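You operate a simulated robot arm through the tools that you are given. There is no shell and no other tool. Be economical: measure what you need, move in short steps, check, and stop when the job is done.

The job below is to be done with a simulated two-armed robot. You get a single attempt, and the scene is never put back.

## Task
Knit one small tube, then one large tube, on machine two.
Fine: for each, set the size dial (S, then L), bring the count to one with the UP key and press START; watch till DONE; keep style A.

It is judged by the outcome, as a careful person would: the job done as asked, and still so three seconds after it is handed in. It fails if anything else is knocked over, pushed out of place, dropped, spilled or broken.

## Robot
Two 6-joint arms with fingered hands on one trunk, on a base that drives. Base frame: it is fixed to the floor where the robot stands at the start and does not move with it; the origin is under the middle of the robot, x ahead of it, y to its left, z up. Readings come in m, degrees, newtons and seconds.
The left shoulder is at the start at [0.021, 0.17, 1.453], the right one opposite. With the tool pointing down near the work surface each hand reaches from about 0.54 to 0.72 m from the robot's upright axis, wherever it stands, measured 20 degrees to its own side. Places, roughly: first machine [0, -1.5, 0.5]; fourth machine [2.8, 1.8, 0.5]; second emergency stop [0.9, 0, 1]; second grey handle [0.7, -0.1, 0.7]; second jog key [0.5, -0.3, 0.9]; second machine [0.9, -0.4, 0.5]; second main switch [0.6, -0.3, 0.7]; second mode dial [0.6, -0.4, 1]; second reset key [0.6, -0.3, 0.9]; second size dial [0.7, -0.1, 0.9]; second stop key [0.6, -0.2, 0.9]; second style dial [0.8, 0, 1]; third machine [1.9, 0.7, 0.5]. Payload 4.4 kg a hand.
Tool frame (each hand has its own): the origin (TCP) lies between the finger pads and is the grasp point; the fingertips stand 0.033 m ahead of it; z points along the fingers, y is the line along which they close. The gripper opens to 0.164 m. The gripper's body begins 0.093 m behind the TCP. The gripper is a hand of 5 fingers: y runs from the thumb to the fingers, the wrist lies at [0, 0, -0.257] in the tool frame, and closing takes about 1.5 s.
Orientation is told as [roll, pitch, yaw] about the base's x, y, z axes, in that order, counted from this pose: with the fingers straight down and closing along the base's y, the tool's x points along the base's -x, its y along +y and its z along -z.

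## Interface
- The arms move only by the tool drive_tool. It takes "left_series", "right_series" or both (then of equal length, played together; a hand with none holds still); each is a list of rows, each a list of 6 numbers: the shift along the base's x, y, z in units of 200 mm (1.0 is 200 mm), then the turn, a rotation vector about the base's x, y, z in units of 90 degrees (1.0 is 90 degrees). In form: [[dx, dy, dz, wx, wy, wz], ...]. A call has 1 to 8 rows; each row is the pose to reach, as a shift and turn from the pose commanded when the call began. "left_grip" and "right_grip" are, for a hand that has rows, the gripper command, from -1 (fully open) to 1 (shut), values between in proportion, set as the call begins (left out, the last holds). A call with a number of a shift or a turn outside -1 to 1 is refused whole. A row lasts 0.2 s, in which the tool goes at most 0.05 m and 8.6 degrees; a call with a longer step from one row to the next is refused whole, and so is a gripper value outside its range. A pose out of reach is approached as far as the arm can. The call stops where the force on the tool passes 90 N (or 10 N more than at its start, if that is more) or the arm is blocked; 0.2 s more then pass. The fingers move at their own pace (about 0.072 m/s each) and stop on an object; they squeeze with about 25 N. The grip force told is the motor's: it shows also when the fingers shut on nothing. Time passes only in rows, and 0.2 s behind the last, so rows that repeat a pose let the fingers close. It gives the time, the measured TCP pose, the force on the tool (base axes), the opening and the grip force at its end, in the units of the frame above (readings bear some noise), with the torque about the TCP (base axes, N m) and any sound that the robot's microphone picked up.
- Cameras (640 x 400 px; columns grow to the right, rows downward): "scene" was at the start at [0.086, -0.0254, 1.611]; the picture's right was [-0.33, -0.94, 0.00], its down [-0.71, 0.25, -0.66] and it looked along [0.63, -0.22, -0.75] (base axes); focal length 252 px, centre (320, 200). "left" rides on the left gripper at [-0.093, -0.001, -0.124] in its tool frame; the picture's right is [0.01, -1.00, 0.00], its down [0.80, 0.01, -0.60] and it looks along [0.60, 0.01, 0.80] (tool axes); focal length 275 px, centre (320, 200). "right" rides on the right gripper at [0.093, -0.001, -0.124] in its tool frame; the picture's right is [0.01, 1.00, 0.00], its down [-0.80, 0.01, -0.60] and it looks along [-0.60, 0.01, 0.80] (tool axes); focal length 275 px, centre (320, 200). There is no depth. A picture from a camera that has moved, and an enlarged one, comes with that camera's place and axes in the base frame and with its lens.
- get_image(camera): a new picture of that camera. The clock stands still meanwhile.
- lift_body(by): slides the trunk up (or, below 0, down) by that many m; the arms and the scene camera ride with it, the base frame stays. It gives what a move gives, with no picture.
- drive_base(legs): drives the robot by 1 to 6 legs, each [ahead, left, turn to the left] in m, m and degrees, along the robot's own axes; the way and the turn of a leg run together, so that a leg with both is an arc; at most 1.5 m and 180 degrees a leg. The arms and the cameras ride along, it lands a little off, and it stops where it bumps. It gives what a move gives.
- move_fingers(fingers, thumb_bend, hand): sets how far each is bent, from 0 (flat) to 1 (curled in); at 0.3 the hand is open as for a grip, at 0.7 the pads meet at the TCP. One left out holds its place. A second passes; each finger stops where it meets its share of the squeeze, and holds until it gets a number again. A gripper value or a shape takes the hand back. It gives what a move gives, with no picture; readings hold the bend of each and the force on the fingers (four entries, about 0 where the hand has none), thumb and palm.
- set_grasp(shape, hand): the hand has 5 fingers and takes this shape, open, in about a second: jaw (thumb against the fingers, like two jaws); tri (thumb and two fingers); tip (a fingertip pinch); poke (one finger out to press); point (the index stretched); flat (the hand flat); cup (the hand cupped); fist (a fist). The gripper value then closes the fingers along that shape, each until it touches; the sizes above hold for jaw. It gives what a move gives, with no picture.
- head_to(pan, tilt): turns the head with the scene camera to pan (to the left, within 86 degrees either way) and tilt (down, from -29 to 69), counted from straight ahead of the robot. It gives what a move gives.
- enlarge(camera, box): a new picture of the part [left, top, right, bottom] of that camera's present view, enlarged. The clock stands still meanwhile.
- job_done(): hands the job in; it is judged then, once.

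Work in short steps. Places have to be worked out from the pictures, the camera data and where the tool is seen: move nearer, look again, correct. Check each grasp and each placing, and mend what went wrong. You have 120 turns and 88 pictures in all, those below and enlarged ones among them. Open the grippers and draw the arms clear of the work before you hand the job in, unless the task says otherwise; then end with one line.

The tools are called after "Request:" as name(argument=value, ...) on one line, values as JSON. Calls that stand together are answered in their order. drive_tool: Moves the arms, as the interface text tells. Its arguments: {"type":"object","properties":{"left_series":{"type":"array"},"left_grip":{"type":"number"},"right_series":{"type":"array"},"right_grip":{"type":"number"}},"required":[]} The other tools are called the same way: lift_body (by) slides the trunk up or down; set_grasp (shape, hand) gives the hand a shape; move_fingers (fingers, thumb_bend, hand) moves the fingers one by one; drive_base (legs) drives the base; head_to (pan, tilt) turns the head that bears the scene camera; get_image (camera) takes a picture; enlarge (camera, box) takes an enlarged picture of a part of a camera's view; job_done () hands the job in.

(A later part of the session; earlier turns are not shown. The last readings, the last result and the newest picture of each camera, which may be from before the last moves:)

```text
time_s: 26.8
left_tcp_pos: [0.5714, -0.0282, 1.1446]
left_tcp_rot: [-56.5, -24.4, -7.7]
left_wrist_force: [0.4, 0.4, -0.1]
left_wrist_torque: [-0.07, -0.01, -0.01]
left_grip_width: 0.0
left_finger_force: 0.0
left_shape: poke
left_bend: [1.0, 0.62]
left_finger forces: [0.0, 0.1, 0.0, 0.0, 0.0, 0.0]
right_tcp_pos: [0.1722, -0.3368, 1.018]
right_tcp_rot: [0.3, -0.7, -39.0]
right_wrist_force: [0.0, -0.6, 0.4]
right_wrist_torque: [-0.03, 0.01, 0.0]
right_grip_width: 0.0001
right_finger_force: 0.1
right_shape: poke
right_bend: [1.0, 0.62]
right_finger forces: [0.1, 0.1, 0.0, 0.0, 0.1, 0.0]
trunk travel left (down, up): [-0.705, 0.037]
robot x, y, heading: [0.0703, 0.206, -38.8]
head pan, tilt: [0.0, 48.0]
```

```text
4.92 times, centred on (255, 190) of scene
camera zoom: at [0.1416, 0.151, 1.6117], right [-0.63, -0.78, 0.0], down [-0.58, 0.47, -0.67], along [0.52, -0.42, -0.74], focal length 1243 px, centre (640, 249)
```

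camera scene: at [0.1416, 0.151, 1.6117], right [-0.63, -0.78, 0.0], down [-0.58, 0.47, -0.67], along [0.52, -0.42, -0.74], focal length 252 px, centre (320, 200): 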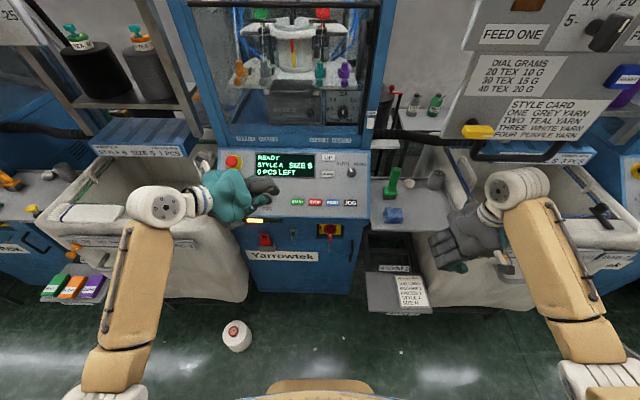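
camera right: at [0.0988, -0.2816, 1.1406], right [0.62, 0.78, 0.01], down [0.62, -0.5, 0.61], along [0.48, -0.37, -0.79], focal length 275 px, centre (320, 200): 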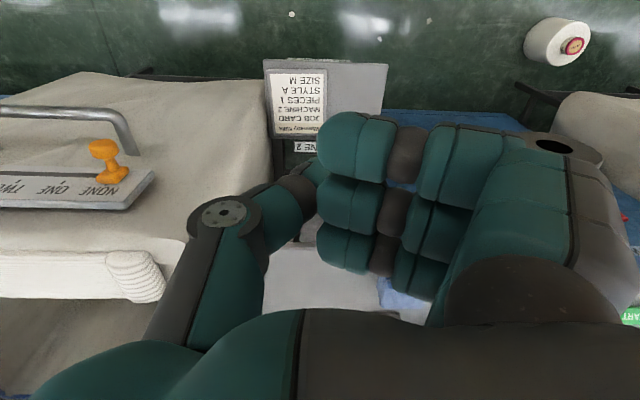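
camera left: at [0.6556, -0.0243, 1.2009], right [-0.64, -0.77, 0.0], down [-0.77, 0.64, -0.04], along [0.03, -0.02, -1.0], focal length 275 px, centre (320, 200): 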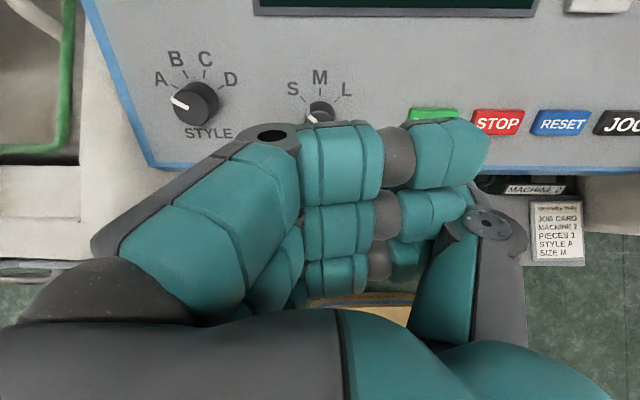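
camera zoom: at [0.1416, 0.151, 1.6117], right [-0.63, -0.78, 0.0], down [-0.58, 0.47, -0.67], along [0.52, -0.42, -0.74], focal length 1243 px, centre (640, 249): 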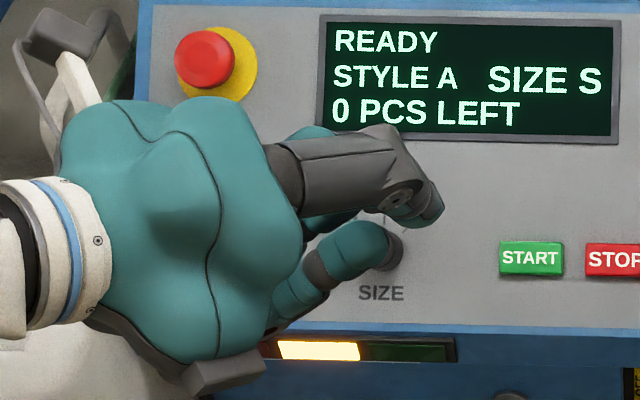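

It's still hard to see the poke finger. The thumb is plainly visible in the hand camera, so I'll try all fingers curled and the thumb out as the pressing finger.

Request:
move_fingers(hand="left", fingers=1.0, thumb_bend=0.45)

Request:
get_image(camera="left")

Request:
enlarge(camera="scene", box=[190, 150, 320, 230])

```text
time_s: 27.8
left_tcp_pos: [0.5697, -0.0278, 1.1441]
left_tcp_rot: [-56.1, -24.7, -7.8]
left_wrist_force: [-0.3, 0.3, -0.2]
left_wrist_torque: [-0.02, 0.0, -0.03]
left_grip_width: 0.0748
left_finger_force: 0.1
left_shape: fingers
left_bend: [1.0, 0.45]
left_finger forces: [0.0, 0.1, 0.1, 0.0, 0.0, 0.0]
right_tcp_pos: [0.1725, -0.3383, 1.0175]
right_tcp_rot: [0.5, -0.6, -38.9]
right_wrist_force: [0.0, -0.8, -0.6]
right_wrist_torque: [-0.02, 0.0, 0.0]
right_grip_width: 0.0
right_finger_force: 0.1
right_shape: poke
right_bend: [1.0, 0.62]
right_finger forces: [0.0, 0.0, 0.1, 0.1, 0.0, 0.1]
trunk travel left (down, up): [-0.705, 0.037]
robot x, y, heading: [0.0682, 0.2034, -38.9]
head pan, tilt: [0.0, 48.0]
```

```text
57 pictures are left
camera left: at [0.6388, 0.0654, 1.247], right [-0.43, -0.5, 0.75], down [-0.79, 0.62, -0.04], along [-0.44, -0.61, -0.66], focal length 275 px, centre (320, 200)
```

left: 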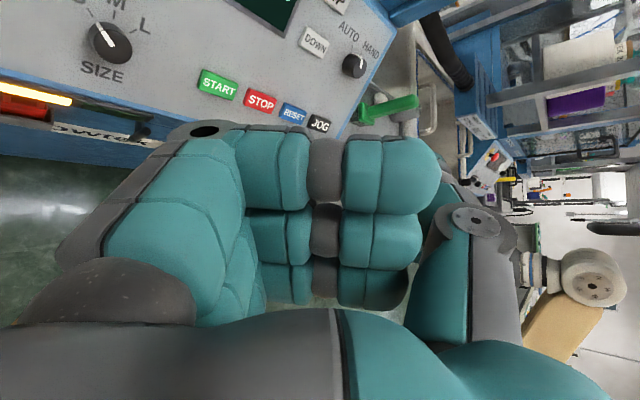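

```text
4.92 times, centred on (255, 190) of scene
camera zoom: at [0.141, 0.15, 1.6117], right [-0.63, -0.78, 0.0], down [-0.58, 0.47, -0.67], along [0.52, -0.42, -0.74], focal length 1243 px, centre (640, 249)
```

zoom: 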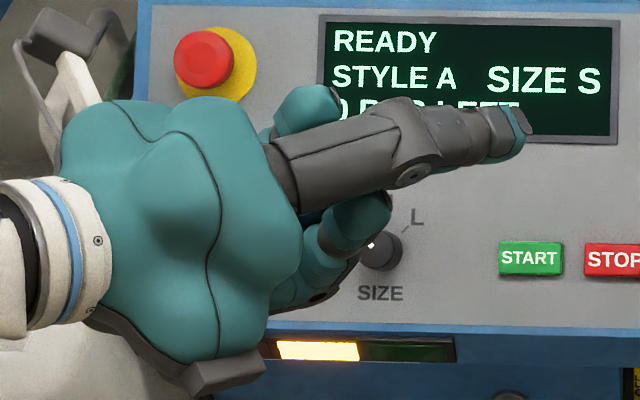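

The thumb now stands out well ahead of the curled fingers (tip about 7 cm to the thumb side, 4 cm ahead of TCP). I set it a bit straighter, undo the roll and move toward UP at a safe height.

Request:
move_fingers(hand="left", fingers=1.0, thumb_bend=0.38)

Request:
drive_tool(left_series=[[0.03, -0.06, 0.1, 0.06, -0.049, 0], [0.06, -0.12, 0.15, 0.12, -0.098, 0], [0.1, -0.2, 0.2, 0.18, -0.147, 0], [0.14, -0.27, 0.2, 0.24, -0.196, 0], [0.18, -0.34, 0.2, 0.3, -0.245, 0], [0.22, -0.4, 0.2, 0.36, -0.294, 0], [0.25, -0.45, 0.2, 0.42, -0.342, 0]])

Request:
get_image(camera="left")

Request:
get_image(camera="scene")

```text
time_s: 28.8
left_tcp_pos: [0.5702, -0.0286, 1.1435]
left_tcp_rot: [-56.2, -24.7, -7.7]
left_wrist_force: [-0.1, -0.5, -0.2]
left_wrist_torque: [-0.03, -0.02, 0.0]
left_grip_width: 0.0799
left_finger_force: 0.0
left_shape: fingers
left_bend: [1.0, 0.38]
left_finger forces: [0.0, 0.0, 0.0, 0.0, 0.0, 0.0]
right_tcp_pos: [0.1726, -0.3399, 1.0173]
right_tcp_rot: [0.5, -0.7, -39.0]
right_wrist_force: [0.2, 0.1, 1.3]
right_wrist_torque: [0.0, 0.01, -0.01]
right_grip_width: 0.0
right_finger_force: 0.0
right_shape: poke
right_bend: [1.0, 0.62]
right_finger forces: [0.0, 0.1, 0.0, 0.0, 0.1, 0.0]
trunk travel left (down, up): [-0.705, 0.037]
robot x, y, heading: [0.0723, 0.2035, -39.0]
head pan, tilt: [0.0, 48.0]
```

```text
time_s: 30.6
left_tcp_pos: [0.6441, -0.0972, 1.1798]
left_tcp_rot: [3.4, -39.2, -39.7]
left_wrist_force: [-0.8, 0.6, 0.1]
left_wrist_torque: [0.0, -0.03, -0.02]
left_grip_width: 0.0799
left_finger_force: 0.0
left_shape: fingers
left_bend: [1.0, 0.38]
left_finger forces: [0.0, 0.1, 0.0, 0.0, 0.0, 0.0]
right_tcp_pos: [0.1722, -0.3397, 1.0176]
right_tcp_rot: [0.5, -0.8, -39.1]
right_wrist_force: [-0.3, -0.4, 0.0]
right_wrist_torque: [0.01, 0.01, 0.03]
right_grip_width: 0.0
right_finger_force: 0.0
right_shape: poke
right_bend: [1.0, 0.62]
right_finger forces: [0.0, 0.1, 0.0, 0.0, 0.1, 0.0]
trunk travel left (down, up): [-0.705, 0.037]
robot x, y, heading: [0.0694, 0.2033, -39.1]
head pan, tilt: [0.0, 48.0]
stopped in row 7 (left hand): the arm was blocked; the commanded pose is now the measured one
```

```text
55 pictures are left
camera left: at [0.6344, -0.0992, 1.3358], right [-0.62, -0.79, -0.05], down [-0.78, 0.62, -0.04], along [0.07, 0.02, -1.0], focal length 275 px, centre (320, 200)
```

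left: 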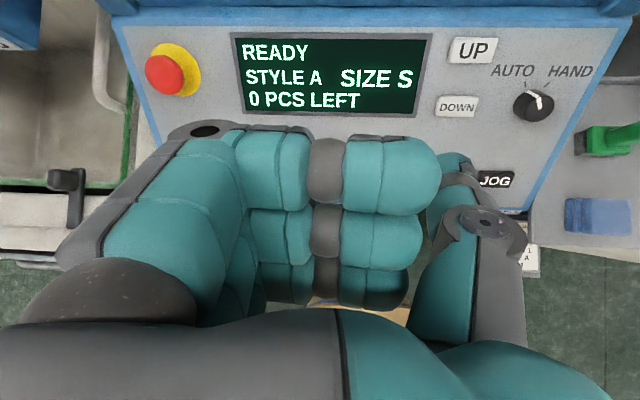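

```text
54 pictures are left
camera scene: at [0.1404, 0.1499, 1.6117], right [-0.63, -0.78, 0.0], down [-0.58, 0.47, -0.67], along [0.52, -0.42, -0.74], focal length 252 px, centre (320, 200)
```

scene: 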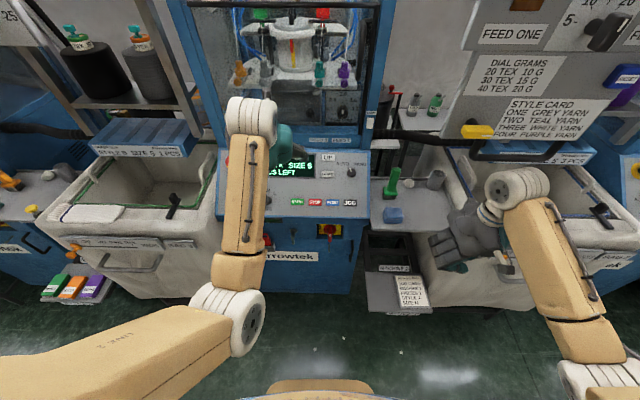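

The stop was only the arm near its own limit (no force). Thumb tip now shows at right of the fingers. I straighten the last 4° and move over to UP, thumb tip ~6 cm off it.

Request:
drive_tool(left_series=[[0.04, -0.1, 0, -0.005, 0.004, -0.005], [0.09, -0.22, 0, -0.01, 0.008, -0.01], [0.14, -0.34, -0.1, -0.015, 0.012, -0.016], [0.19, -0.46, -0.2, -0.02, 0.016, -0.022], [0.235, -0.585, -0.3, -0.025, 0.021, -0.027]])

Request:
get_image(camera="left")

Request:
enlarge(camera="scene", box=[200, 100, 420, 240])

```text
time_s: 31.8
left_tcp_pos: [0.6916, -0.2174, 1.1203]
left_tcp_rot: [-0.7, -39.1, -39.8]
left_wrist_force: [0.0, 0.0, 0.3]
left_wrist_torque: [0.0, 0.03, 0.0]
left_grip_width: 0.0797
left_finger_force: 0.0
left_shape: fingers
left_bend: [1.0, 0.38]
left_finger forces: [0.0, 0.0, 0.0, 0.1, 0.0, 0.0]
right_tcp_pos: [0.1728, -0.3393, 1.0166]
right_tcp_rot: [0.6, -0.5, -39.0]
right_wrist_force: [-0.2, -1.0, 0.4]
right_wrist_torque: [0.03, 0.0, 0.02]
right_grip_width: 0.0001
right_finger_force: 0.0
right_shape: poke
right_bend: [1.0, 0.62]
right_finger forces: [0.0, 0.0, 0.0, 0.0, 0.0, 0.0]
trunk travel left (down, up): [-0.705, 0.037]
robot x, y, heading: [0.0657, 0.204, -38.8]
head pan, tilt: [0.0, 48.0]
```

```text
53 pictures are left
camera left: at [0.688, -0.2121, 1.2758], right [-0.65, -0.76, 0.0], down [-0.76, 0.65, -0.04], along [0.03, -0.03, -1.0], focal length 275 px, centre (320, 200)
```

left: 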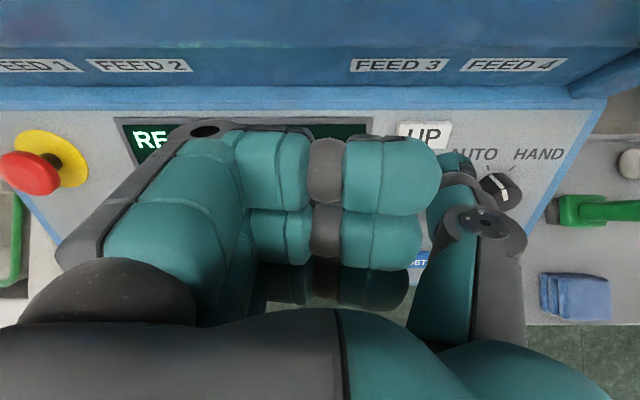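

```text
2.86 times, centred on (310, 170) of scene
camera zoom: at [0.1418, 0.1488, 1.6116], right [-0.63, -0.78, 0.0], down [-0.58, 0.47, -0.67], along [0.52, -0.42, -0.74], focal length 722 px, centre (349, 286)
```

zoom: 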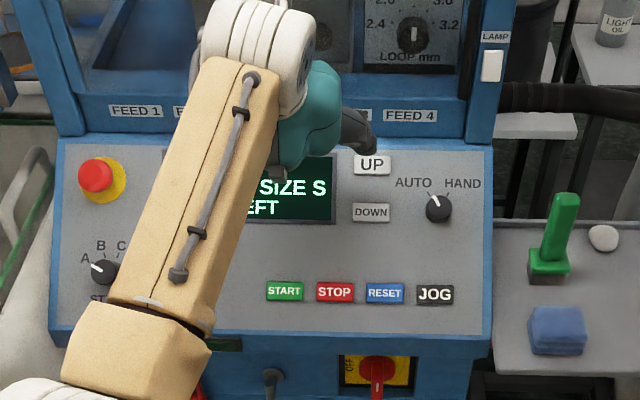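

Triangulated thumb tip [0.655,-0.300,1.098]; UP is 6.6 cm farther along the normal and nearly on line. I go 5 cm closer and check.

Request:
drive_tool(left_series=[[0.047, -0.045, -0.108, 0, 0, 0], [0.094, -0.09, -0.217, 0, 0, 0]])

Request:
enlarge(camera="scene", box=[240, 110, 400, 210])

Request:
enlarge(camera="left", box=[360, 80, 560, 205])

```text
time_s: 32.4
left_tcp_pos: [0.7104, -0.2376, 1.0768]
left_tcp_rot: [-0.6, -39.2, -39.8]
left_wrist_force: [-0.1, -0.2, 0.9]
left_wrist_torque: [0.0, 0.04, 0.01]
left_grip_width: 0.0798
left_finger_force: 0.0
left_shape: fingers
left_bend: [1.0, 0.38]
left_finger forces: [0.1, 0.2, 0.1, 0.1, 0.0, 0.1]
right_tcp_pos: [0.1727, -0.3393, 1.0176]
right_tcp_rot: [0.6, -0.6, -39.0]
right_wrist_force: [-0.5, -0.8, -0.1]
right_wrist_torque: [0.0, 0.01, 0.03]
right_grip_width: 0.0
right_finger_force: 0.3
right_shape: poke
right_bend: [1.0, 0.62]
right_finger forces: [0.0, 0.0, 0.1, 0.1, 0.1, 0.0]
trunk travel left (down, up): [-0.705, 0.037]
robot x, y, heading: [0.0741, 0.2048, -38.7]
head pan, tilt: [0.0, 48.0]
```

```text
4.00 times, centred on (320, 160) of scene
camera zoom: at [0.1414, 0.1494, 1.6117], right [-0.63, -0.78, 0.0], down [-0.58, 0.47, -0.67], along [0.52, -0.42, -0.74], focal length 1010 px, centre (320, 360)
```

zoom: 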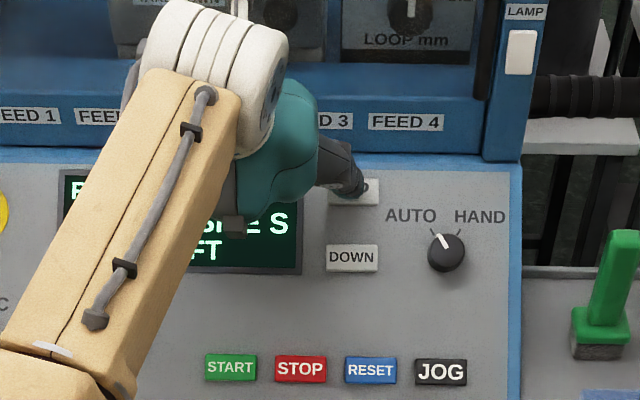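

```text
3.20 times, centred on (460, 142) of left
camera zoom: at [0.7058, -0.233, 1.2324], right [-0.65, -0.76, 0.0], down [-0.76, 0.65, -0.04], along [0.03, -0.03, -1.0], focal length 881 px, centre (-128, 384)
```

zoom: 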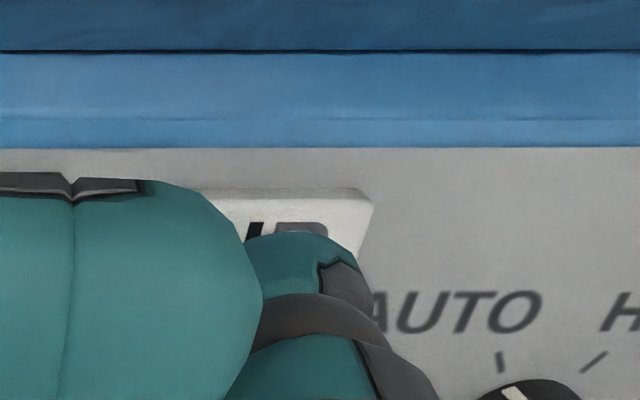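

The thumb tip is just over UP. I press in small steps of 5 mm.

Request:
drive_tool(left_series=[[0.012, -0.008, -0.02, 0, 0, 0], [0.026, -0.018, -0.039, 0, 0, 0], [0.038, -0.028, -0.058, 0, 0, 0]])

Request:
enlarge(camera="scene", box=[240, 110, 400, 210])

```text
time_s: 33.2
left_tcp_pos: [0.7177, -0.2407, 1.0664]
left_tcp_rot: [-0.6, -39.2, -39.8]
left_wrist_force: [-1.2, 1.1, 2.0]
left_wrist_torque: [-0.07, 0.1, -0.11]
left_grip_width: 0.08
left_finger_force: 1.2
left_shape: fingers
left_bend: [1.0, 0.38]
left_finger forces: [0.0, 0.0, 0.0, 0.0, 2.1, 0.0]
right_tcp_pos: [0.173, -0.3391, 1.0176]
right_tcp_rot: [0.5, -0.6, -39.0]
right_wrist_force: [-0.4, -0.2, 0.9]
right_wrist_torque: [-0.02, 0.0, 0.03]
right_grip_width: 0.0
right_finger_force: 0.0
right_shape: poke
right_bend: [1.0, 0.62]
right_finger forces: [0.1, 0.0, 0.0, 0.1, 0.0, 0.0]
trunk travel left (down, up): [-0.705, 0.037]
robot x, y, heading: [0.0682, 0.2054, -38.9]
head pan, tilt: [0.0, 48.0]
heard: click
```

```text
4.00 times, centred on (320, 160) of scene
camera zoom: at [0.1409, 0.15, 1.6117], right [-0.63, -0.78, 0.0], down [-0.58, 0.47, -0.67], along [0.52, -0.42, -0.74], focal length 1010 px, centre (320, 360)
```

zoom: 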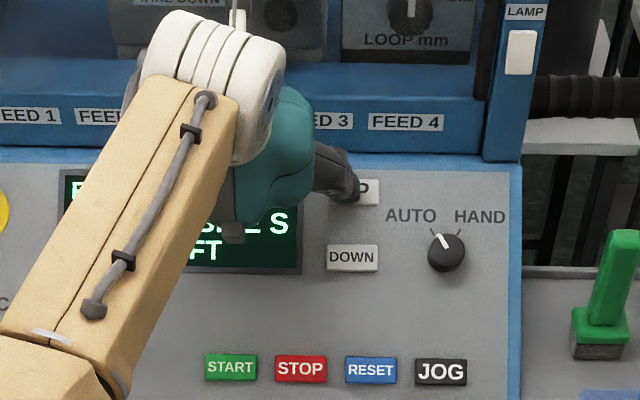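

A click was heard. I back off along the normal and check the count.

Request:
drive_tool(left_series=[[-0.038, 0.028, 0.058, 0, 0, 0], [-0.13, 0.11, 0.21, 0, 0, 0], [-0.23, 0.19, 0.4, 0, 0, 0]])

Request:
enlarge(camera="left", box=[100, 0, 500, 250])

Request:
enlarge(camera="scene", box=[200, 100, 420, 240])

```text
time_s: 34.0
left_tcp_pos: [0.6723, -0.1998, 1.1472]
left_tcp_rot: [-0.4, -39.3, -39.8]
left_wrist_force: [0.5, 0.4, 0.2]
left_wrist_torque: [0.01, -0.02, -0.02]
left_grip_width: 0.0799
left_finger_force: 0.1
left_shape: fingers
left_bend: [1.0, 0.38]
left_finger forces: [0.1, 0.0, 0.1, 0.1, 0.0, 0.0]
right_tcp_pos: [0.1713, -0.3388, 1.0174]
right_tcp_rot: [0.6, -0.8, -39.0]
right_wrist_force: [-0.3, 0.6, -0.5]
right_wrist_torque: [0.01, -0.07, 0.02]
right_grip_width: 0.0001
right_finger_force: 0.1
right_shape: poke
right_bend: [1.0, 0.62]
right_finger forces: [0.0, 0.0, 0.0, 0.1, 0.0, 0.0]
trunk travel left (down, up): [-0.705, 0.037]
robot x, y, heading: [0.0722, 0.2069, -38.9]
head pan, tilt: [0.0, 48.0]
```

```text
1.60 times, centred on (300, 125) of left
camera zoom: at [0.6672, -0.1963, 1.3033], right [-0.65, -0.76, 0.0], down [-0.76, 0.65, -0.04], along [0.03, -0.03, -1.0], focal length 440 px, centre (352, 320)
```

zoom: 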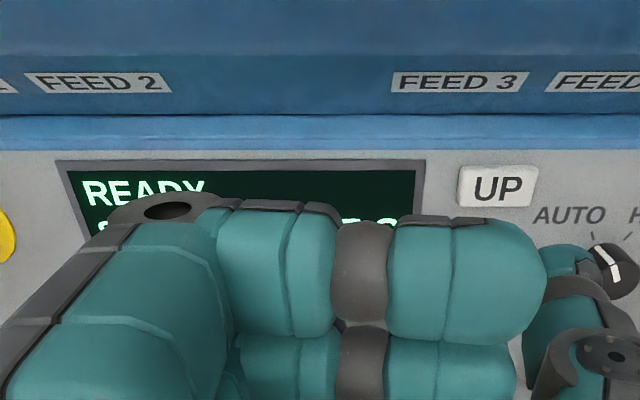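

```text
2.86 times, centred on (310, 170) of scene
camera zoom: at [0.14, 0.15, 1.6118], right [-0.63, -0.78, 0.0], down [-0.58, 0.47, -0.67], along [0.52, -0.42, -0.74], focal length 722 px, centre (349, 286)
```

zoom: 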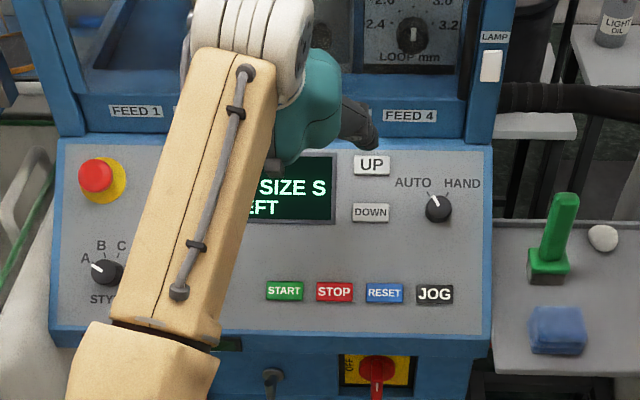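

I move parallel to the panel to over START (thumb ~7 cm off), which also frees the display.

Request:
drive_tool(left_series=[[-0.015, 0.147, -0.127, 0, 0, 0], [-0.03, 0.294, -0.254, 0, 0, 0], [-0.045, 0.441, -0.381, 0, 0, 0], [-0.06, 0.588, -0.508, 0, 0, 0], [-0.076, 0.735, -0.635, 0, 0, 0]])

Request:
get_image(camera="left")

Request:
enlarge(camera="scene", box=[200, 120, 400, 245])

```text
time_s: 35.2
left_tcp_pos: [0.6555, -0.0561, 1.0208]
left_tcp_rot: [-0.6, -39.3, -39.9]
left_wrist_force: [-0.4, 0.1, 0.4]
left_wrist_torque: [-0.02, 0.05, 0.02]
left_grip_width: 0.08
left_finger_force: 0.1
left_shape: fingers
left_bend: [1.0, 0.38]
left_finger forces: [0.1, 0.0, 0.0, 0.1, 0.1, 0.0]
right_tcp_pos: [0.172, -0.3396, 1.018]
right_tcp_rot: [0.4, -0.7, -38.9]
right_wrist_force: [-0.1, 0.5, 0.1]
right_wrist_torque: [-0.02, -0.01, -0.02]
right_grip_width: 0.0001
right_finger_force: 0.3
right_shape: poke
right_bend: [1.0, 0.62]
right_finger forces: [0.1, 0.0, 0.0, 0.0, 0.1, 0.0]
trunk travel left (down, up): [-0.705, 0.037]
robot x, y, heading: [0.0665, 0.2073, -38.7]
head pan, tilt: [0.0, 48.0]
```

```text
46 pictures are left
camera left: at [0.651, -0.052, 1.1763], right [-0.65, -0.76, 0.0], down [-0.76, 0.65, -0.04], along [0.03, -0.03, -1.0], focal length 275 px, centre (320, 200)
```

left: 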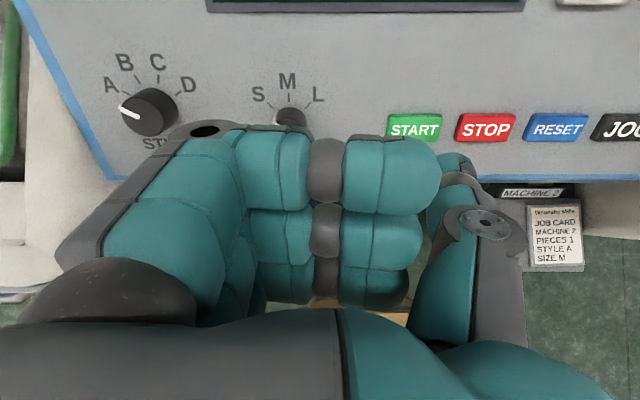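

```text
3.20 times, centred on (300, 182) of scene
camera zoom: at [0.1414, 0.1511, 1.6118], right [-0.63, -0.78, 0.0], down [-0.58, 0.47, -0.67], along [0.52, -0.42, -0.74], focal length 808 px, centre (384, 256)
```

zoom: 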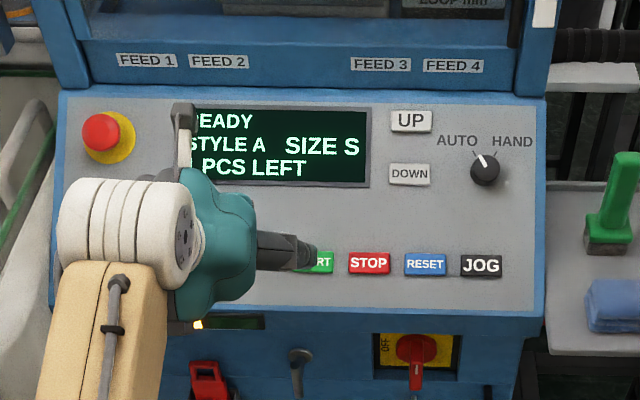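

The count digit is just hidden; I shift the hand 3 cm left to read it.

Request:
drive_tool(left_series=[[0.095, 0.115, 0, 0, 0, 0]])

Request:
enlarge(camera="scene", box=[220, 130, 340, 205])

```text
time_s: 35.6
left_tcp_pos: [0.675, -0.0311, 1.0181]
left_tcp_rot: [-0.8, -39.2, -39.7]
left_wrist_force: [0.5, 0.8, 0.1]
left_wrist_torque: [-0.01, 0.07, -0.02]
left_grip_width: 0.0801
left_finger_force: 0.2
left_shape: fingers
left_bend: [1.0, 0.38]
left_finger forces: [0.0, 0.0, 0.1, 0.0, 0.0, 0.0]
right_tcp_pos: [0.1743, -0.3381, 1.0191]
right_tcp_rot: [0.4, -0.7, -39.0]
right_wrist_force: [0.2, -0.1, 0.2]
right_wrist_torque: [-0.07, 0.04, -0.06]
right_grip_width: 0.0002
right_finger_force: 0.1
right_shape: poke
right_bend: [1.0, 0.62]
right_finger forces: [0.0, 0.0, 0.1, 0.0, 0.0, 0.0]
trunk travel left (down, up): [-0.705, 0.037]
robot x, y, heading: [0.072, 0.2067, -38.8]
head pan, tilt: [0.0, 48.0]
```

```text
5.33 times, centred on (280, 168) of scene
camera zoom: at [0.1428, 0.1525, 1.6117], right [-0.63, -0.78, 0.0], down [-0.58, 0.47, -0.67], along [0.52, -0.42, -0.74], focal length 1347 px, centre (533, 373)
```

zoom: 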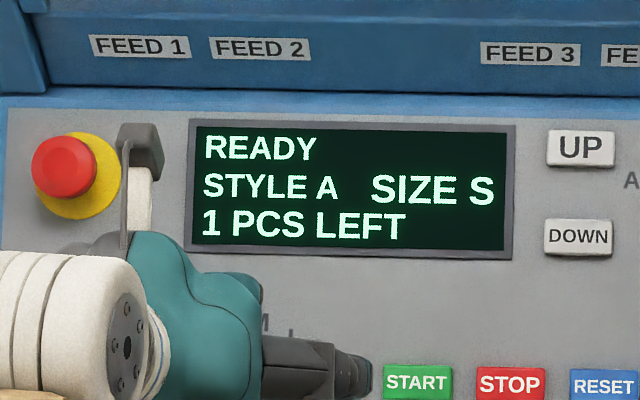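

Display: 1 PCS LEFT, SIZE S, STYLE A. Now to just over START.

Request:
drive_tool(left_series=[[-0.06, -0.14, -0.06, 0, 0, 0], [0.0125, -0.185, -0.215, 0, 0, 0]])

Request:
enlarge(camera="scene", box=[240, 160, 360, 235])

Request:
enlarge(camera="left", box=[360, 80, 560, 205])

```text
time_s: 36.2
left_tcp_pos: [0.6778, -0.0689, 0.9763]
left_tcp_rot: [-0.7, -39.2, -39.8]
left_wrist_force: [0.2, 0.4, 0.2]
left_wrist_torque: [0.03, 0.03, -0.03]
left_grip_width: 0.08
left_finger_force: 0.0
left_shape: fingers
left_bend: [1.0, 0.38]
left_finger forces: [0.0, 0.0, 0.0, 0.0, 0.1, 0.1]
right_tcp_pos: [0.1743, -0.3389, 1.0178]
right_tcp_rot: [0.4, -0.6, -39.0]
right_wrist_force: [0.9, 0.4, -0.6]
right_wrist_torque: [0.01, 0.05, -0.03]
right_grip_width: 0.0
right_finger_force: 0.1
right_shape: poke
right_bend: [1.0, 0.62]
right_finger forces: [0.1, 0.1, 0.1, 0.0, 0.0, 0.1]
trunk travel left (down, up): [-0.705, 0.037]
robot x, y, heading: [0.072, 0.2076, -38.6]
head pan, tilt: [0.0, 48.0]
```

```text
5.33 times, centred on (300, 198) of scene
camera zoom: at [0.1431, 0.1508, 1.6116], right [-0.63, -0.78, 0.0], down [-0.58, 0.47, -0.67], along [0.52, -0.42, -0.74], focal length 1347 px, centre (427, 213)
```

zoom: 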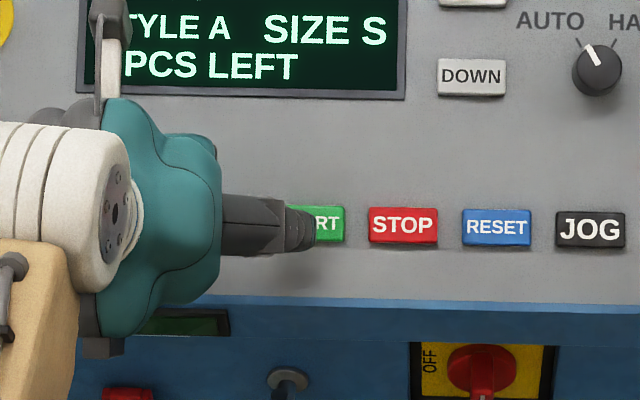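

```text
3.20 times, centred on (460, 142) of left
camera zoom: at [0.6736, -0.0644, 1.1313], right [-0.65, -0.76, 0.0], down [-0.76, 0.65, -0.04], along [0.03, -0.03, -1.0], focal length 881 px, centre (-128, 384)
```

zoom: 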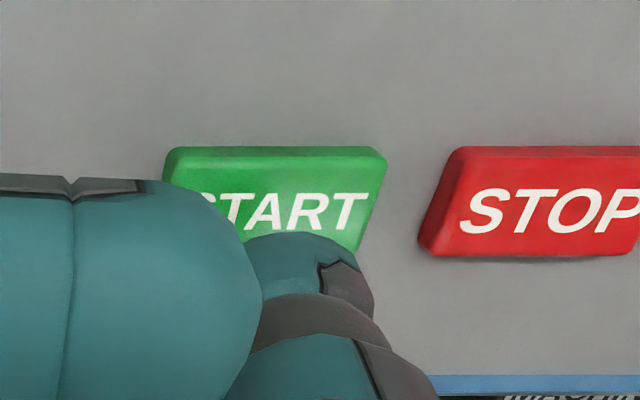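

Tip is over START. Pressing in small steps.

Request:
drive_tool(left_series=[[0.018, -0.015, -0.021, 0, 0, 0], [0.036, -0.03, -0.045, 0, 0, 0], [0.05, -0.041, -0.063, 0, 0, 0]])

```text
time_s: 37.0
left_tcp_pos: [0.6851, -0.0772, 0.9629]
left_tcp_rot: [-0.6, -39.2, -39.8]
left_wrist_force: [-1.0, 0.4, 1.0]
left_wrist_torque: [-0.11, 0.09, -0.07]
left_grip_width: 0.0798
left_finger_force: 0.8
left_shape: fingers
left_bend: [1.0, 0.38]
left_finger forces: [0.0, 0.0, 0.0, 0.0, 2.0, 0.1]
right_tcp_pos: [0.1726, -0.3395, 1.0175]
right_tcp_rot: [0.5, -0.6, -39.0]
right_wrist_force: [0.2, -0.2, 0.2]
right_wrist_torque: [0.02, 0.02, 0.0]
right_grip_width: 0.0
right_finger_force: 0.1
right_shape: poke
right_bend: [1.0, 0.62]
right_finger forces: [0.1, 0.0, 0.1, 0.0, 0.0, 0.1]
trunk travel left (down, up): [-0.705, 0.037]
robot x, y, heading: [0.0707, 0.2043, -38.7]
head pan, tilt: [0.0, 48.0]
heard: click
```

Click heard. I back off and shift left to watch the display.

Request:
drive_tool(left_series=[[-0.06, 0.05, 0.1, 0, 0, 0], [-0.17, 0.14, 0.27, 0, 0, 0], [-0.1, 0.22, 0.3, 0, 0, 0], [-0.05, 0.28, 0.3, 0, 0, 0]])

Request:
enlarge(camera="scene", box=[180, 110, 400, 250])

```text
time_s: 38.0
left_tcp_pos: [0.6757, -0.0189, 1.023]
left_tcp_rot: [-0.5, -39.2, -39.7]
left_wrist_force: [0.3, 1.3, -1.1]
left_wrist_torque: [-0.04, 0.02, -0.01]
left_grip_width: 0.0799
left_finger_force: 0.0
left_shape: fingers
left_bend: [1.0, 0.38]
left_finger forces: [0.0, 0.0, 0.2, 0.1, 0.0, 0.0]
right_tcp_pos: [0.1713, -0.3391, 1.0177]
right_tcp_rot: [0.4, -0.7, -39.1]
right_wrist_force: [-0.6, 0.2, -0.3]
right_wrist_torque: [-0.04, 0.0, 0.02]
right_grip_width: 0.0001
right_finger_force: 0.0
right_shape: poke
right_bend: [1.0, 0.62]
right_finger forces: [0.0, 0.0, 0.1, 0.0, 0.0, 0.0]
trunk travel left (down, up): [-0.705, 0.037]
robot x, y, heading: [0.0733, 0.2085, -38.6]
head pan, tilt: [0.0, 48.0]
```

```text
2.86 times, centred on (290, 180) of scene
camera zoom: at [0.1403, 0.1504, 1.6118], right [-0.63, -0.78, 0.0], down [-0.58, 0.47, -0.67], along [0.52, -0.42, -0.74], focal length 722 px, centre (406, 257)
```

zoom: 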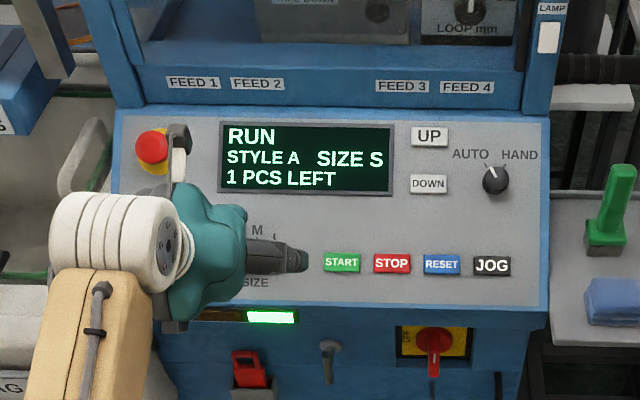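

RUN with green light. While it knits I reshape the hand to tip and wait.

Request:
set_grasp(shape="tip", hand="left")

Request:
drive_tool(left_series=[[0, 0, 0, 0, 0, 0], [0, 0, 0, 0, 0, 0], [0, 0, 0, 0, 0, 0], [0, 0, 0, 0, 0, 0], [0, 0, 0, 0, 0, 0], [0, 0, 0, 0, 0, 0], [0, 0, 0, 0, 0, 0], [0, 0, 0, 0, 0, 0]], left_grip=0.2)

Request:
drive_tool(left_series=[[0, 0, 0, 0, 0, 0], [0, 0, 0, 0, 0, 0], [0, 0, 0, 0, 0, 0], [0, 0, 0, 0, 0, 0], [0, 0, 0, 0, 0, 0], [0, 0, 0, 0, 0, 0], [0, 0, 0, 0, 0, 0], [0, 0, 0, 0, 0, 0]])

Request:
drive_tool(left_series=[[0, 0, 0, 0, 0, 0], [0, 0, 0, 0, 0, 0], [0, 0, 0, 0, 0, 0], [0, 0, 0, 0, 0, 0], [0, 0, 0, 0, 0, 0], [0, 0, 0, 0, 0, 0], [0, 0, 0, 0, 0, 0], [0, 0, 0, 0, 0, 0]])

Request:
enlarge(camera="scene", box=[180, 110, 400, 250])

```text
time_s: 38.9
left_tcp_pos: [0.6759, -0.0202, 1.0217]
left_tcp_rot: [-0.6, -39.2, -39.9]
left_wrist_force: [-0.2, -0.1, -0.6]
left_wrist_torque: [0.01, -0.01, -0.01]
left_grip_width: 0.1641
left_finger_force: 0.1
left_shape: tip
left_bend: [0.3, 0.3]
left_finger forces: [0.1, 0.0, 0.0, 0.1, 0.1, 0.0]
right_tcp_pos: [0.1729, -0.3402, 1.0181]
right_tcp_rot: [0.5, -0.6, -38.9]
right_wrist_force: [0.3, 0.4, -0.3]
right_wrist_torque: [-0.02, -0.01, 0.04]
right_grip_width: 0.0
right_finger_force: 0.1
right_shape: poke
right_bend: [1.0, 0.62]
right_finger forces: [0.0, 0.0, 0.0, 0.0, 0.0, 0.0]
trunk travel left (down, up): [-0.705, 0.037]
robot x, y, heading: [0.0688, 0.2034, -39.2]
head pan, tilt: [0.0, 48.0]
```

```text
time_s: 40.7
left_tcp_pos: [0.6766, -0.0193, 1.0228]
left_tcp_rot: [-0.7, -39.2, -39.8]
left_wrist_force: [0.8, 0.7, 0.5]
left_wrist_torque: [-0.02, 0.03, 0.0]
left_grip_width: 0.0666
left_finger_force: 0.1
left_shape: tip
left_bend: [0.73, 0.75]
left_finger forces: [0.0, 0.0, 0.0, 0.1, 0.1, 0.0]
right_tcp_pos: [0.1726, -0.339, 1.0178]
right_tcp_rot: [0.6, -0.6, -39.0]
right_wrist_force: [0.0, -1.4, -0.4]
right_wrist_torque: [0.02, 0.0, 0.02]
right_grip_width: 0.0001
right_finger_force: 0.1
right_shape: poke
right_bend: [1.0, 0.62]
right_finger forces: [0.1, 0.0, 0.0, 0.0, 0.1, 0.0]
trunk travel left (down, up): [-0.705, 0.037]
robot x, y, heading: [0.0754, 0.2064, -38.6]
head pan, tilt: [0.0, 48.0]
```

```text
time_s: 42.5
left_tcp_pos: [0.6767, -0.0188, 1.0222]
left_tcp_rot: [-0.6, -39.2, -39.8]
left_wrist_force: [0.3, 0.2, 0.6]
left_wrist_torque: [-0.01, 0.01, 0.01]
left_grip_width: 0.0665
left_finger_force: 0.1
left_shape: tip
left_bend: [0.73, 0.75]
left_finger forces: [0.1, 0.0, 0.0, 0.1, 0.0, 0.0]
right_tcp_pos: [0.1736, -0.3388, 1.0181]
right_tcp_rot: [0.6, -0.6, -39.0]
right_wrist_force: [0.4, -0.7, 0.9]
right_wrist_torque: [-0.02, 0.03, -0.02]
right_grip_width: 0.0
right_finger_force: 0.0
right_shape: poke
right_bend: [1.0, 0.62]
right_finger forces: [0.0, 0.1, 0.1, 0.0, 0.0, 0.0]
trunk travel left (down, up): [-0.705, 0.037]
robot x, y, heading: [0.0666, 0.2043, -38.9]
head pan, tilt: [0.0, 48.0]
```

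```text
time_s: 44.3
left_tcp_pos: [0.6757, -0.0202, 1.022]
left_tcp_rot: [-0.6, -39.2, -39.8]
left_wrist_force: [-0.5, 0.5, -0.6]
left_wrist_torque: [0.0, 0.0, 0.01]
left_grip_width: 0.0664
left_finger_force: 0.1
left_shape: tip
left_bend: [0.73, 0.75]
left_finger forces: [0.0, 0.0, 0.0, 0.0, 0.0, 0.0]
right_tcp_pos: [0.1729, -0.3389, 1.018]
right_tcp_rot: [0.4, -0.6, -39.0]
right_wrist_force: [-0.3, 0.6, 0.2]
right_wrist_torque: [-0.01, -0.01, 0.01]
right_grip_width: 0.0001
right_finger_force: 0.0
right_shape: poke
right_bend: [1.0, 0.62]
right_finger forces: [0.0, 0.0, 0.0, 0.0, 0.0, 0.0]
trunk travel left (down, up): [-0.705, 0.037]
robot x, y, heading: [0.0695, 0.2046, -39.2]
head pan, tilt: [0.0, 48.0]
```

```text
2.86 times, centred on (290, 180) of scene
camera zoom: at [0.1411, 0.15, 1.6117], right [-0.63, -0.78, 0.0], down [-0.58, 0.47, -0.67], along [0.52, -0.42, -0.74], focal length 722 px, centre (406, 257)
```

zoom: 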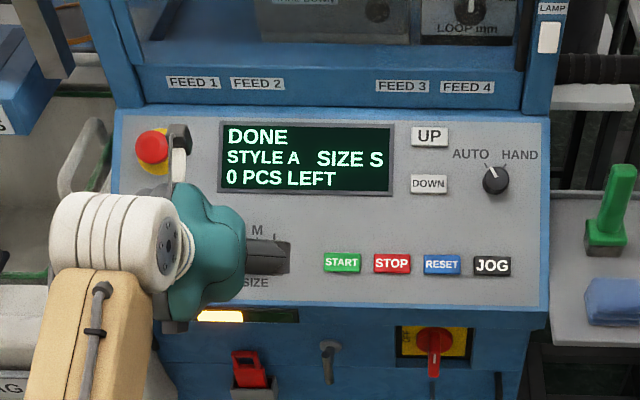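

DONE, 0 left. Now I rotate the hand +40° and come down on the dial again, as it was when released at S.

Request:
drive_tool(left_series=[[0.011, -0.026, -0.014, -0.043, 0.0355, 0.069], [0.022, -0.052, -0.028, -0.086, 0.071, 0.138], [0.033, -0.078, -0.042, -0.13, 0.107, 0.207], [0.044, -0.104, -0.056, -0.173, 0.142, 0.276], [0.055, -0.13, -0.07, -0.216, 0.178, 0.345], [0.12, -0.18, -0.17, -0.216, 0.178, 0.345]], left_grip=0.25)

Request:
get_image(camera="left")

```text
time_s: 45.7
left_tcp_pos: [0.702, -0.0566, 0.9894]
left_tcp_rot: [-28.2, -29.1, 7.6]
left_wrist_force: [0.4, 0.2, 0.2]
left_wrist_torque: [0.01, 0.02, 0.01]
left_grip_width: 0.0622
left_finger_force: 0.1
left_shape: tip
left_bend: [0.73, 0.75]
left_finger forces: [0.0, 0.1, 0.1, 0.0, 0.0, 0.0]
right_tcp_pos: [0.1734, -0.3391, 1.0169]
right_tcp_rot: [0.5, -0.6, -39.0]
right_wrist_force: [0.6, -0.9, -0.4]
right_wrist_torque: [0.01, 0.04, 0.0]
right_grip_width: 0.0
right_finger_force: 0.1
right_shape: poke
right_bend: [1.0, 0.62]
right_finger forces: [0.0, 0.0, 0.0, 0.0, 0.1, 0.0]
trunk travel left (down, up): [-0.705, 0.037]
robot x, y, heading: [0.0716, 0.2026, -38.8]
head pan, tilt: [0.0, 48.0]
```

```text
39 pictures are left
camera left: at [0.7218, 0.0048, 1.1301], right [-0.12, -0.9, 0.41], down [-0.98, 0.16, 0.07], along [-0.13, -0.39, -0.91], focal length 275 px, centre (320, 200)
```

left: 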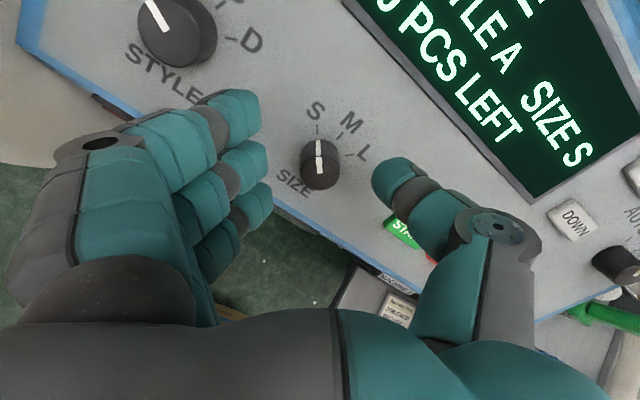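

Centred. I descend 2.4 cm and close on the knob.

Request:
drive_tool(left_series=[[0.03, -0.025, -0.048, 0, 0, 0], [0.06, -0.05, -0.095, 0, 0, 0]])

Request:
drive_tool(left_series=[[0, 0, 0, 0, 0, 0], [0, 0, 0, 0, 0, 0], [0, 0, 0, 0, 0, 0], [0, 0, 0, 0, 0, 0], [0, 0, 0, 0, 0, 0]], left_grip=0.9)

Request:
get_image(camera="left")

```text
time_s: 46.3
left_tcp_pos: [0.7133, -0.066, 0.9711]
left_tcp_rot: [-28.2, -29.1, 7.5]
left_wrist_force: [0.6, 0.2, 0.3]
left_wrist_torque: [-0.02, 0.01, -0.01]
left_grip_width: 0.0624
left_finger_force: 0.1
left_shape: tip
left_bend: [0.73, 0.75]
left_finger forces: [0.0, 0.0, 0.0, 0.1, 0.0, 0.0]
right_tcp_pos: [0.173, -0.3384, 1.0178]
right_tcp_rot: [0.5, -0.5, -39.0]
right_wrist_force: [0.0, -0.4, -0.1]
right_wrist_torque: [0.0, -0.01, 0.02]
right_grip_width: 0.0
right_finger_force: 0.1
right_shape: poke
right_bend: [1.0, 0.62]
right_finger forces: [0.0, 0.0, 0.1, 0.1, 0.0, 0.0]
trunk travel left (down, up): [-0.705, 0.037]
robot x, y, heading: [0.0709, 0.2079, -38.9]
head pan, tilt: [0.0, 48.0]
```

```text
time_s: 47.5
left_tcp_pos: [0.7133, -0.0617, 0.9685]
left_tcp_rot: [-27.8, -29.0, 7.6]
left_wrist_force: [0.8, 18.8, -4.9]
left_wrist_torque: [0.69, 0.02, 0.07]
left_grip_width: 0.0158
left_finger_force: 24.8
left_shape: tip
left_bend: [0.68, 0.75]
left_finger forces: [0.0, 0.1, 39.0, 0.0, 21.0, 0.0]
right_tcp_pos: [0.1737, -0.3367, 1.0187]
right_tcp_rot: [0.4, -0.8, -39.0]
right_wrist_force: [-0.2, 0.4, -1.2]
right_wrist_torque: [-0.01, 0.02, 0.0]
right_grip_width: 0.0
right_finger_force: 0.0
right_shape: poke
right_bend: [1.0, 0.62]
right_finger forces: [0.1, 0.0, 0.0, 0.0, 0.0, 0.1]
trunk travel left (down, up): [-0.705, 0.037]
robot x, y, heading: [0.0697, 0.2046, -38.9]
head pan, tilt: [0.0, 48.0]
```

```text
38 pictures are left
camera left: at [0.7336, -0.0005, 1.1099], right [-0.12, -0.91, 0.4], down [-0.98, 0.16, 0.07], along [-0.13, -0.39, -0.91], focal length 275 px, centre (320, 200)
```

left: 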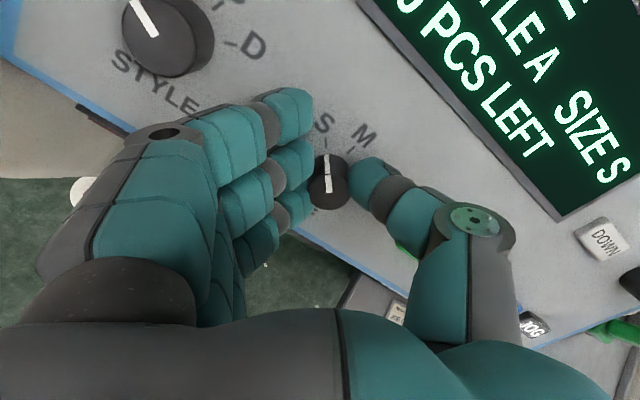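

Gripped well. I turn it clockwise 40° to M, then look before continuing.

Request:
drive_tool(left_series=[[0, 0, 0, 0.043, -0.0355, -0.069], [0, 0, 0, 0.086, -0.071, -0.138], [0, 0, 0, 0.13, -0.107, -0.207], [0, 0, 0, 0.173, -0.142, -0.276], [0, 0, 0, 0.216, -0.178, -0.345]])

Request:
drive_tool(left_series=[[0, 0, 0, 0.043, -0.0355, -0.069], [0, 0, 0, 0.086, -0.071, -0.138], [0, 0, 0, 0.13, -0.107, -0.207]])

Request:
get_image(camera="left")

Request:
enlarge(camera="scene", box=[180, 110, 400, 250])

```text
time_s: 48.7
left_tcp_pos: [0.7143, -0.0666, 0.9713]
left_tcp_rot: [-0.6, -39.6, -40.0]
left_wrist_force: [9.5, 13.0, 2.4]
left_wrist_torque: [0.42, -0.25, 0.27]
left_grip_width: 0.0155
left_finger_force: 25.4
left_shape: tip
left_bend: [0.68, 0.75]
left_finger forces: [0.0, 0.1, 38.4, 0.0, 23.4, 0.0]
right_tcp_pos: [0.1739, -0.3384, 1.019]
right_tcp_rot: [0.4, -0.7, -39.1]
right_wrist_force: [0.0, 0.5, 0.5]
right_wrist_torque: [0.04, -0.02, -0.02]
right_grip_width: 0.0
right_finger_force: 0.2
right_shape: poke
right_bend: [1.0, 0.62]
right_finger forces: [0.1, 0.0, 0.1, 0.0, 0.1, 0.0]
trunk travel left (down, up): [-0.705, 0.037]
robot x, y, heading: [0.0711, 0.2027, -39.0]
head pan, tilt: [0.0, 48.0]
```

```text
time_s: 49.5
left_tcp_pos: [0.7144, -0.0683, 0.9735]
left_tcp_rot: [17.9, -35.5, -70.0]
left_wrist_force: [12.1, -1.9, 10.0]
left_wrist_torque: [-0.03, -0.37, 0.18]
left_grip_width: 0.0153
left_finger_force: 25.1
left_shape: tip
left_bend: [0.68, 0.75]
left_finger forces: [0.0, 0.0, 33.8, 0.0, 26.1, 0.0]
right_tcp_pos: [0.1722, -0.3383, 1.0183]
right_tcp_rot: [0.5, -0.7, -39.1]
right_wrist_force: [0.3, 0.8, -0.5]
right_wrist_torque: [0.03, 0.02, 0.01]
right_grip_width: 0.0
right_finger_force: 0.1
right_shape: poke
right_bend: [1.0, 0.62]
right_finger forces: [0.0, 0.1, 0.0, 0.0, 0.0, 0.0]
trunk travel left (down, up): [-0.705, 0.037]
robot x, y, heading: [0.0716, 0.2038, -39.1]
head pan, tilt: [0.0, 48.0]
```

```text
37 pictures are left
camera left: at [0.6794, -0.0887, 1.1225], right [-0.84, -0.48, -0.26], down [-0.5, 0.87, 0.0], along [0.22, 0.13, -0.97], focal length 275 px, centre (320, 200)
```

left: 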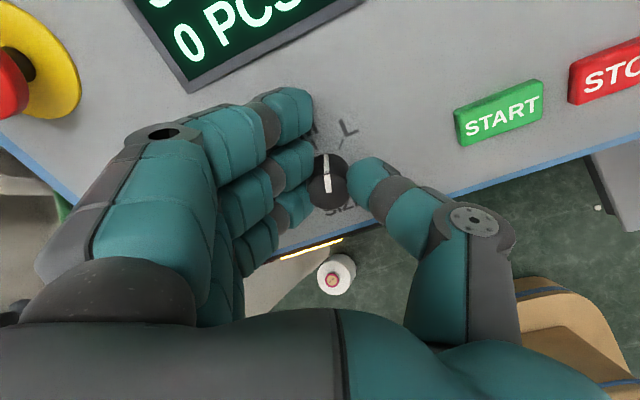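

```text
2.86 times, centred on (290, 180) of scene
camera zoom: at [0.1415, 0.1501, 1.6118], right [-0.63, -0.78, 0.0], down [-0.58, 0.47, -0.67], along [0.52, -0.42, -0.74], focal length 722 px, centre (406, 257)
```

zoom: 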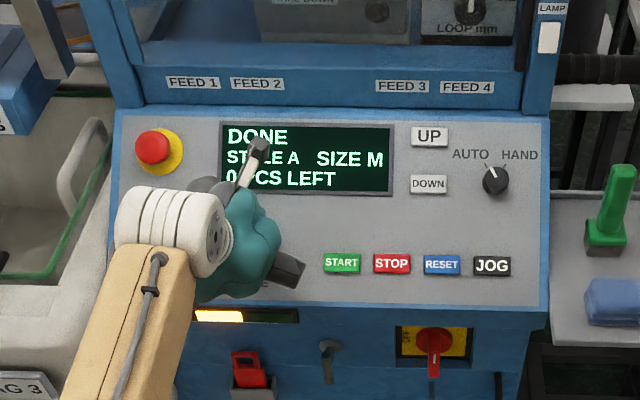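

It follows well. I turn 18° more to L.

Request:
drive_tool(left_series=[[0, 0, 0, 0.043, -0.0355, -0.069], [0, 0, 0, 0.086, -0.071, -0.138], [0, 0, 0, 0.092, -0.076, -0.148]])

Request:
enlarge(camera="scene", box=[180, 110, 400, 250])

```text
time_s: 50.3
left_tcp_pos: [0.7126, -0.0703, 0.9726]
left_tcp_rot: [27.7, -28.7, -88.5]
left_wrist_force: [3.3, -16.6, 15.5]
left_wrist_torque: [-0.38, -0.22, 0.02]
left_grip_width: 0.0155
left_finger_force: 25.2
left_shape: tip
left_bend: [0.68, 0.75]
left_finger forces: [0.1, 0.0, 29.2, 0.0, 30.9, 0.1]
right_tcp_pos: [0.172, -0.3412, 1.0176]
right_tcp_rot: [0.7, -0.6, -39.0]
right_wrist_force: [-1.0, -0.2, 0.1]
right_wrist_torque: [0.0, 0.01, 0.02]
right_grip_width: 0.0001
right_finger_force: 0.1
right_shape: poke
right_bend: [1.0, 0.62]
right_finger forces: [0.0, 0.0, 0.1, 0.1, 0.0, 0.1]
trunk travel left (down, up): [-0.705, 0.037]
robot x, y, heading: [0.0701, 0.2039, -39.0]
head pan, tilt: [0.0, 48.0]
```

```text
2.86 times, centred on (290, 180) of scene
camera zoom: at [0.1397, 0.1481, 1.6118], right [-0.63, -0.78, 0.0], down [-0.58, 0.47, -0.67], along [0.52, -0.42, -0.74], focal length 722 px, centre (406, 257)
```

zoom: 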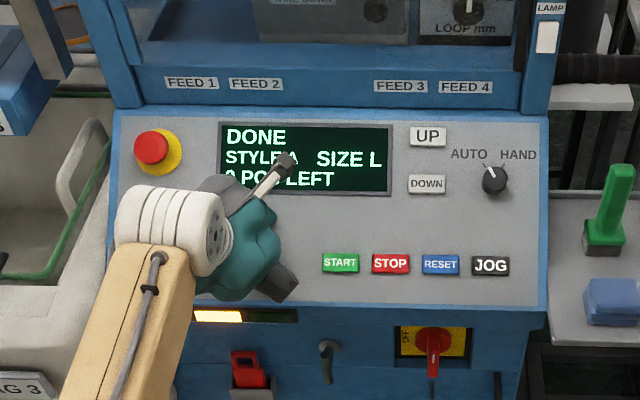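

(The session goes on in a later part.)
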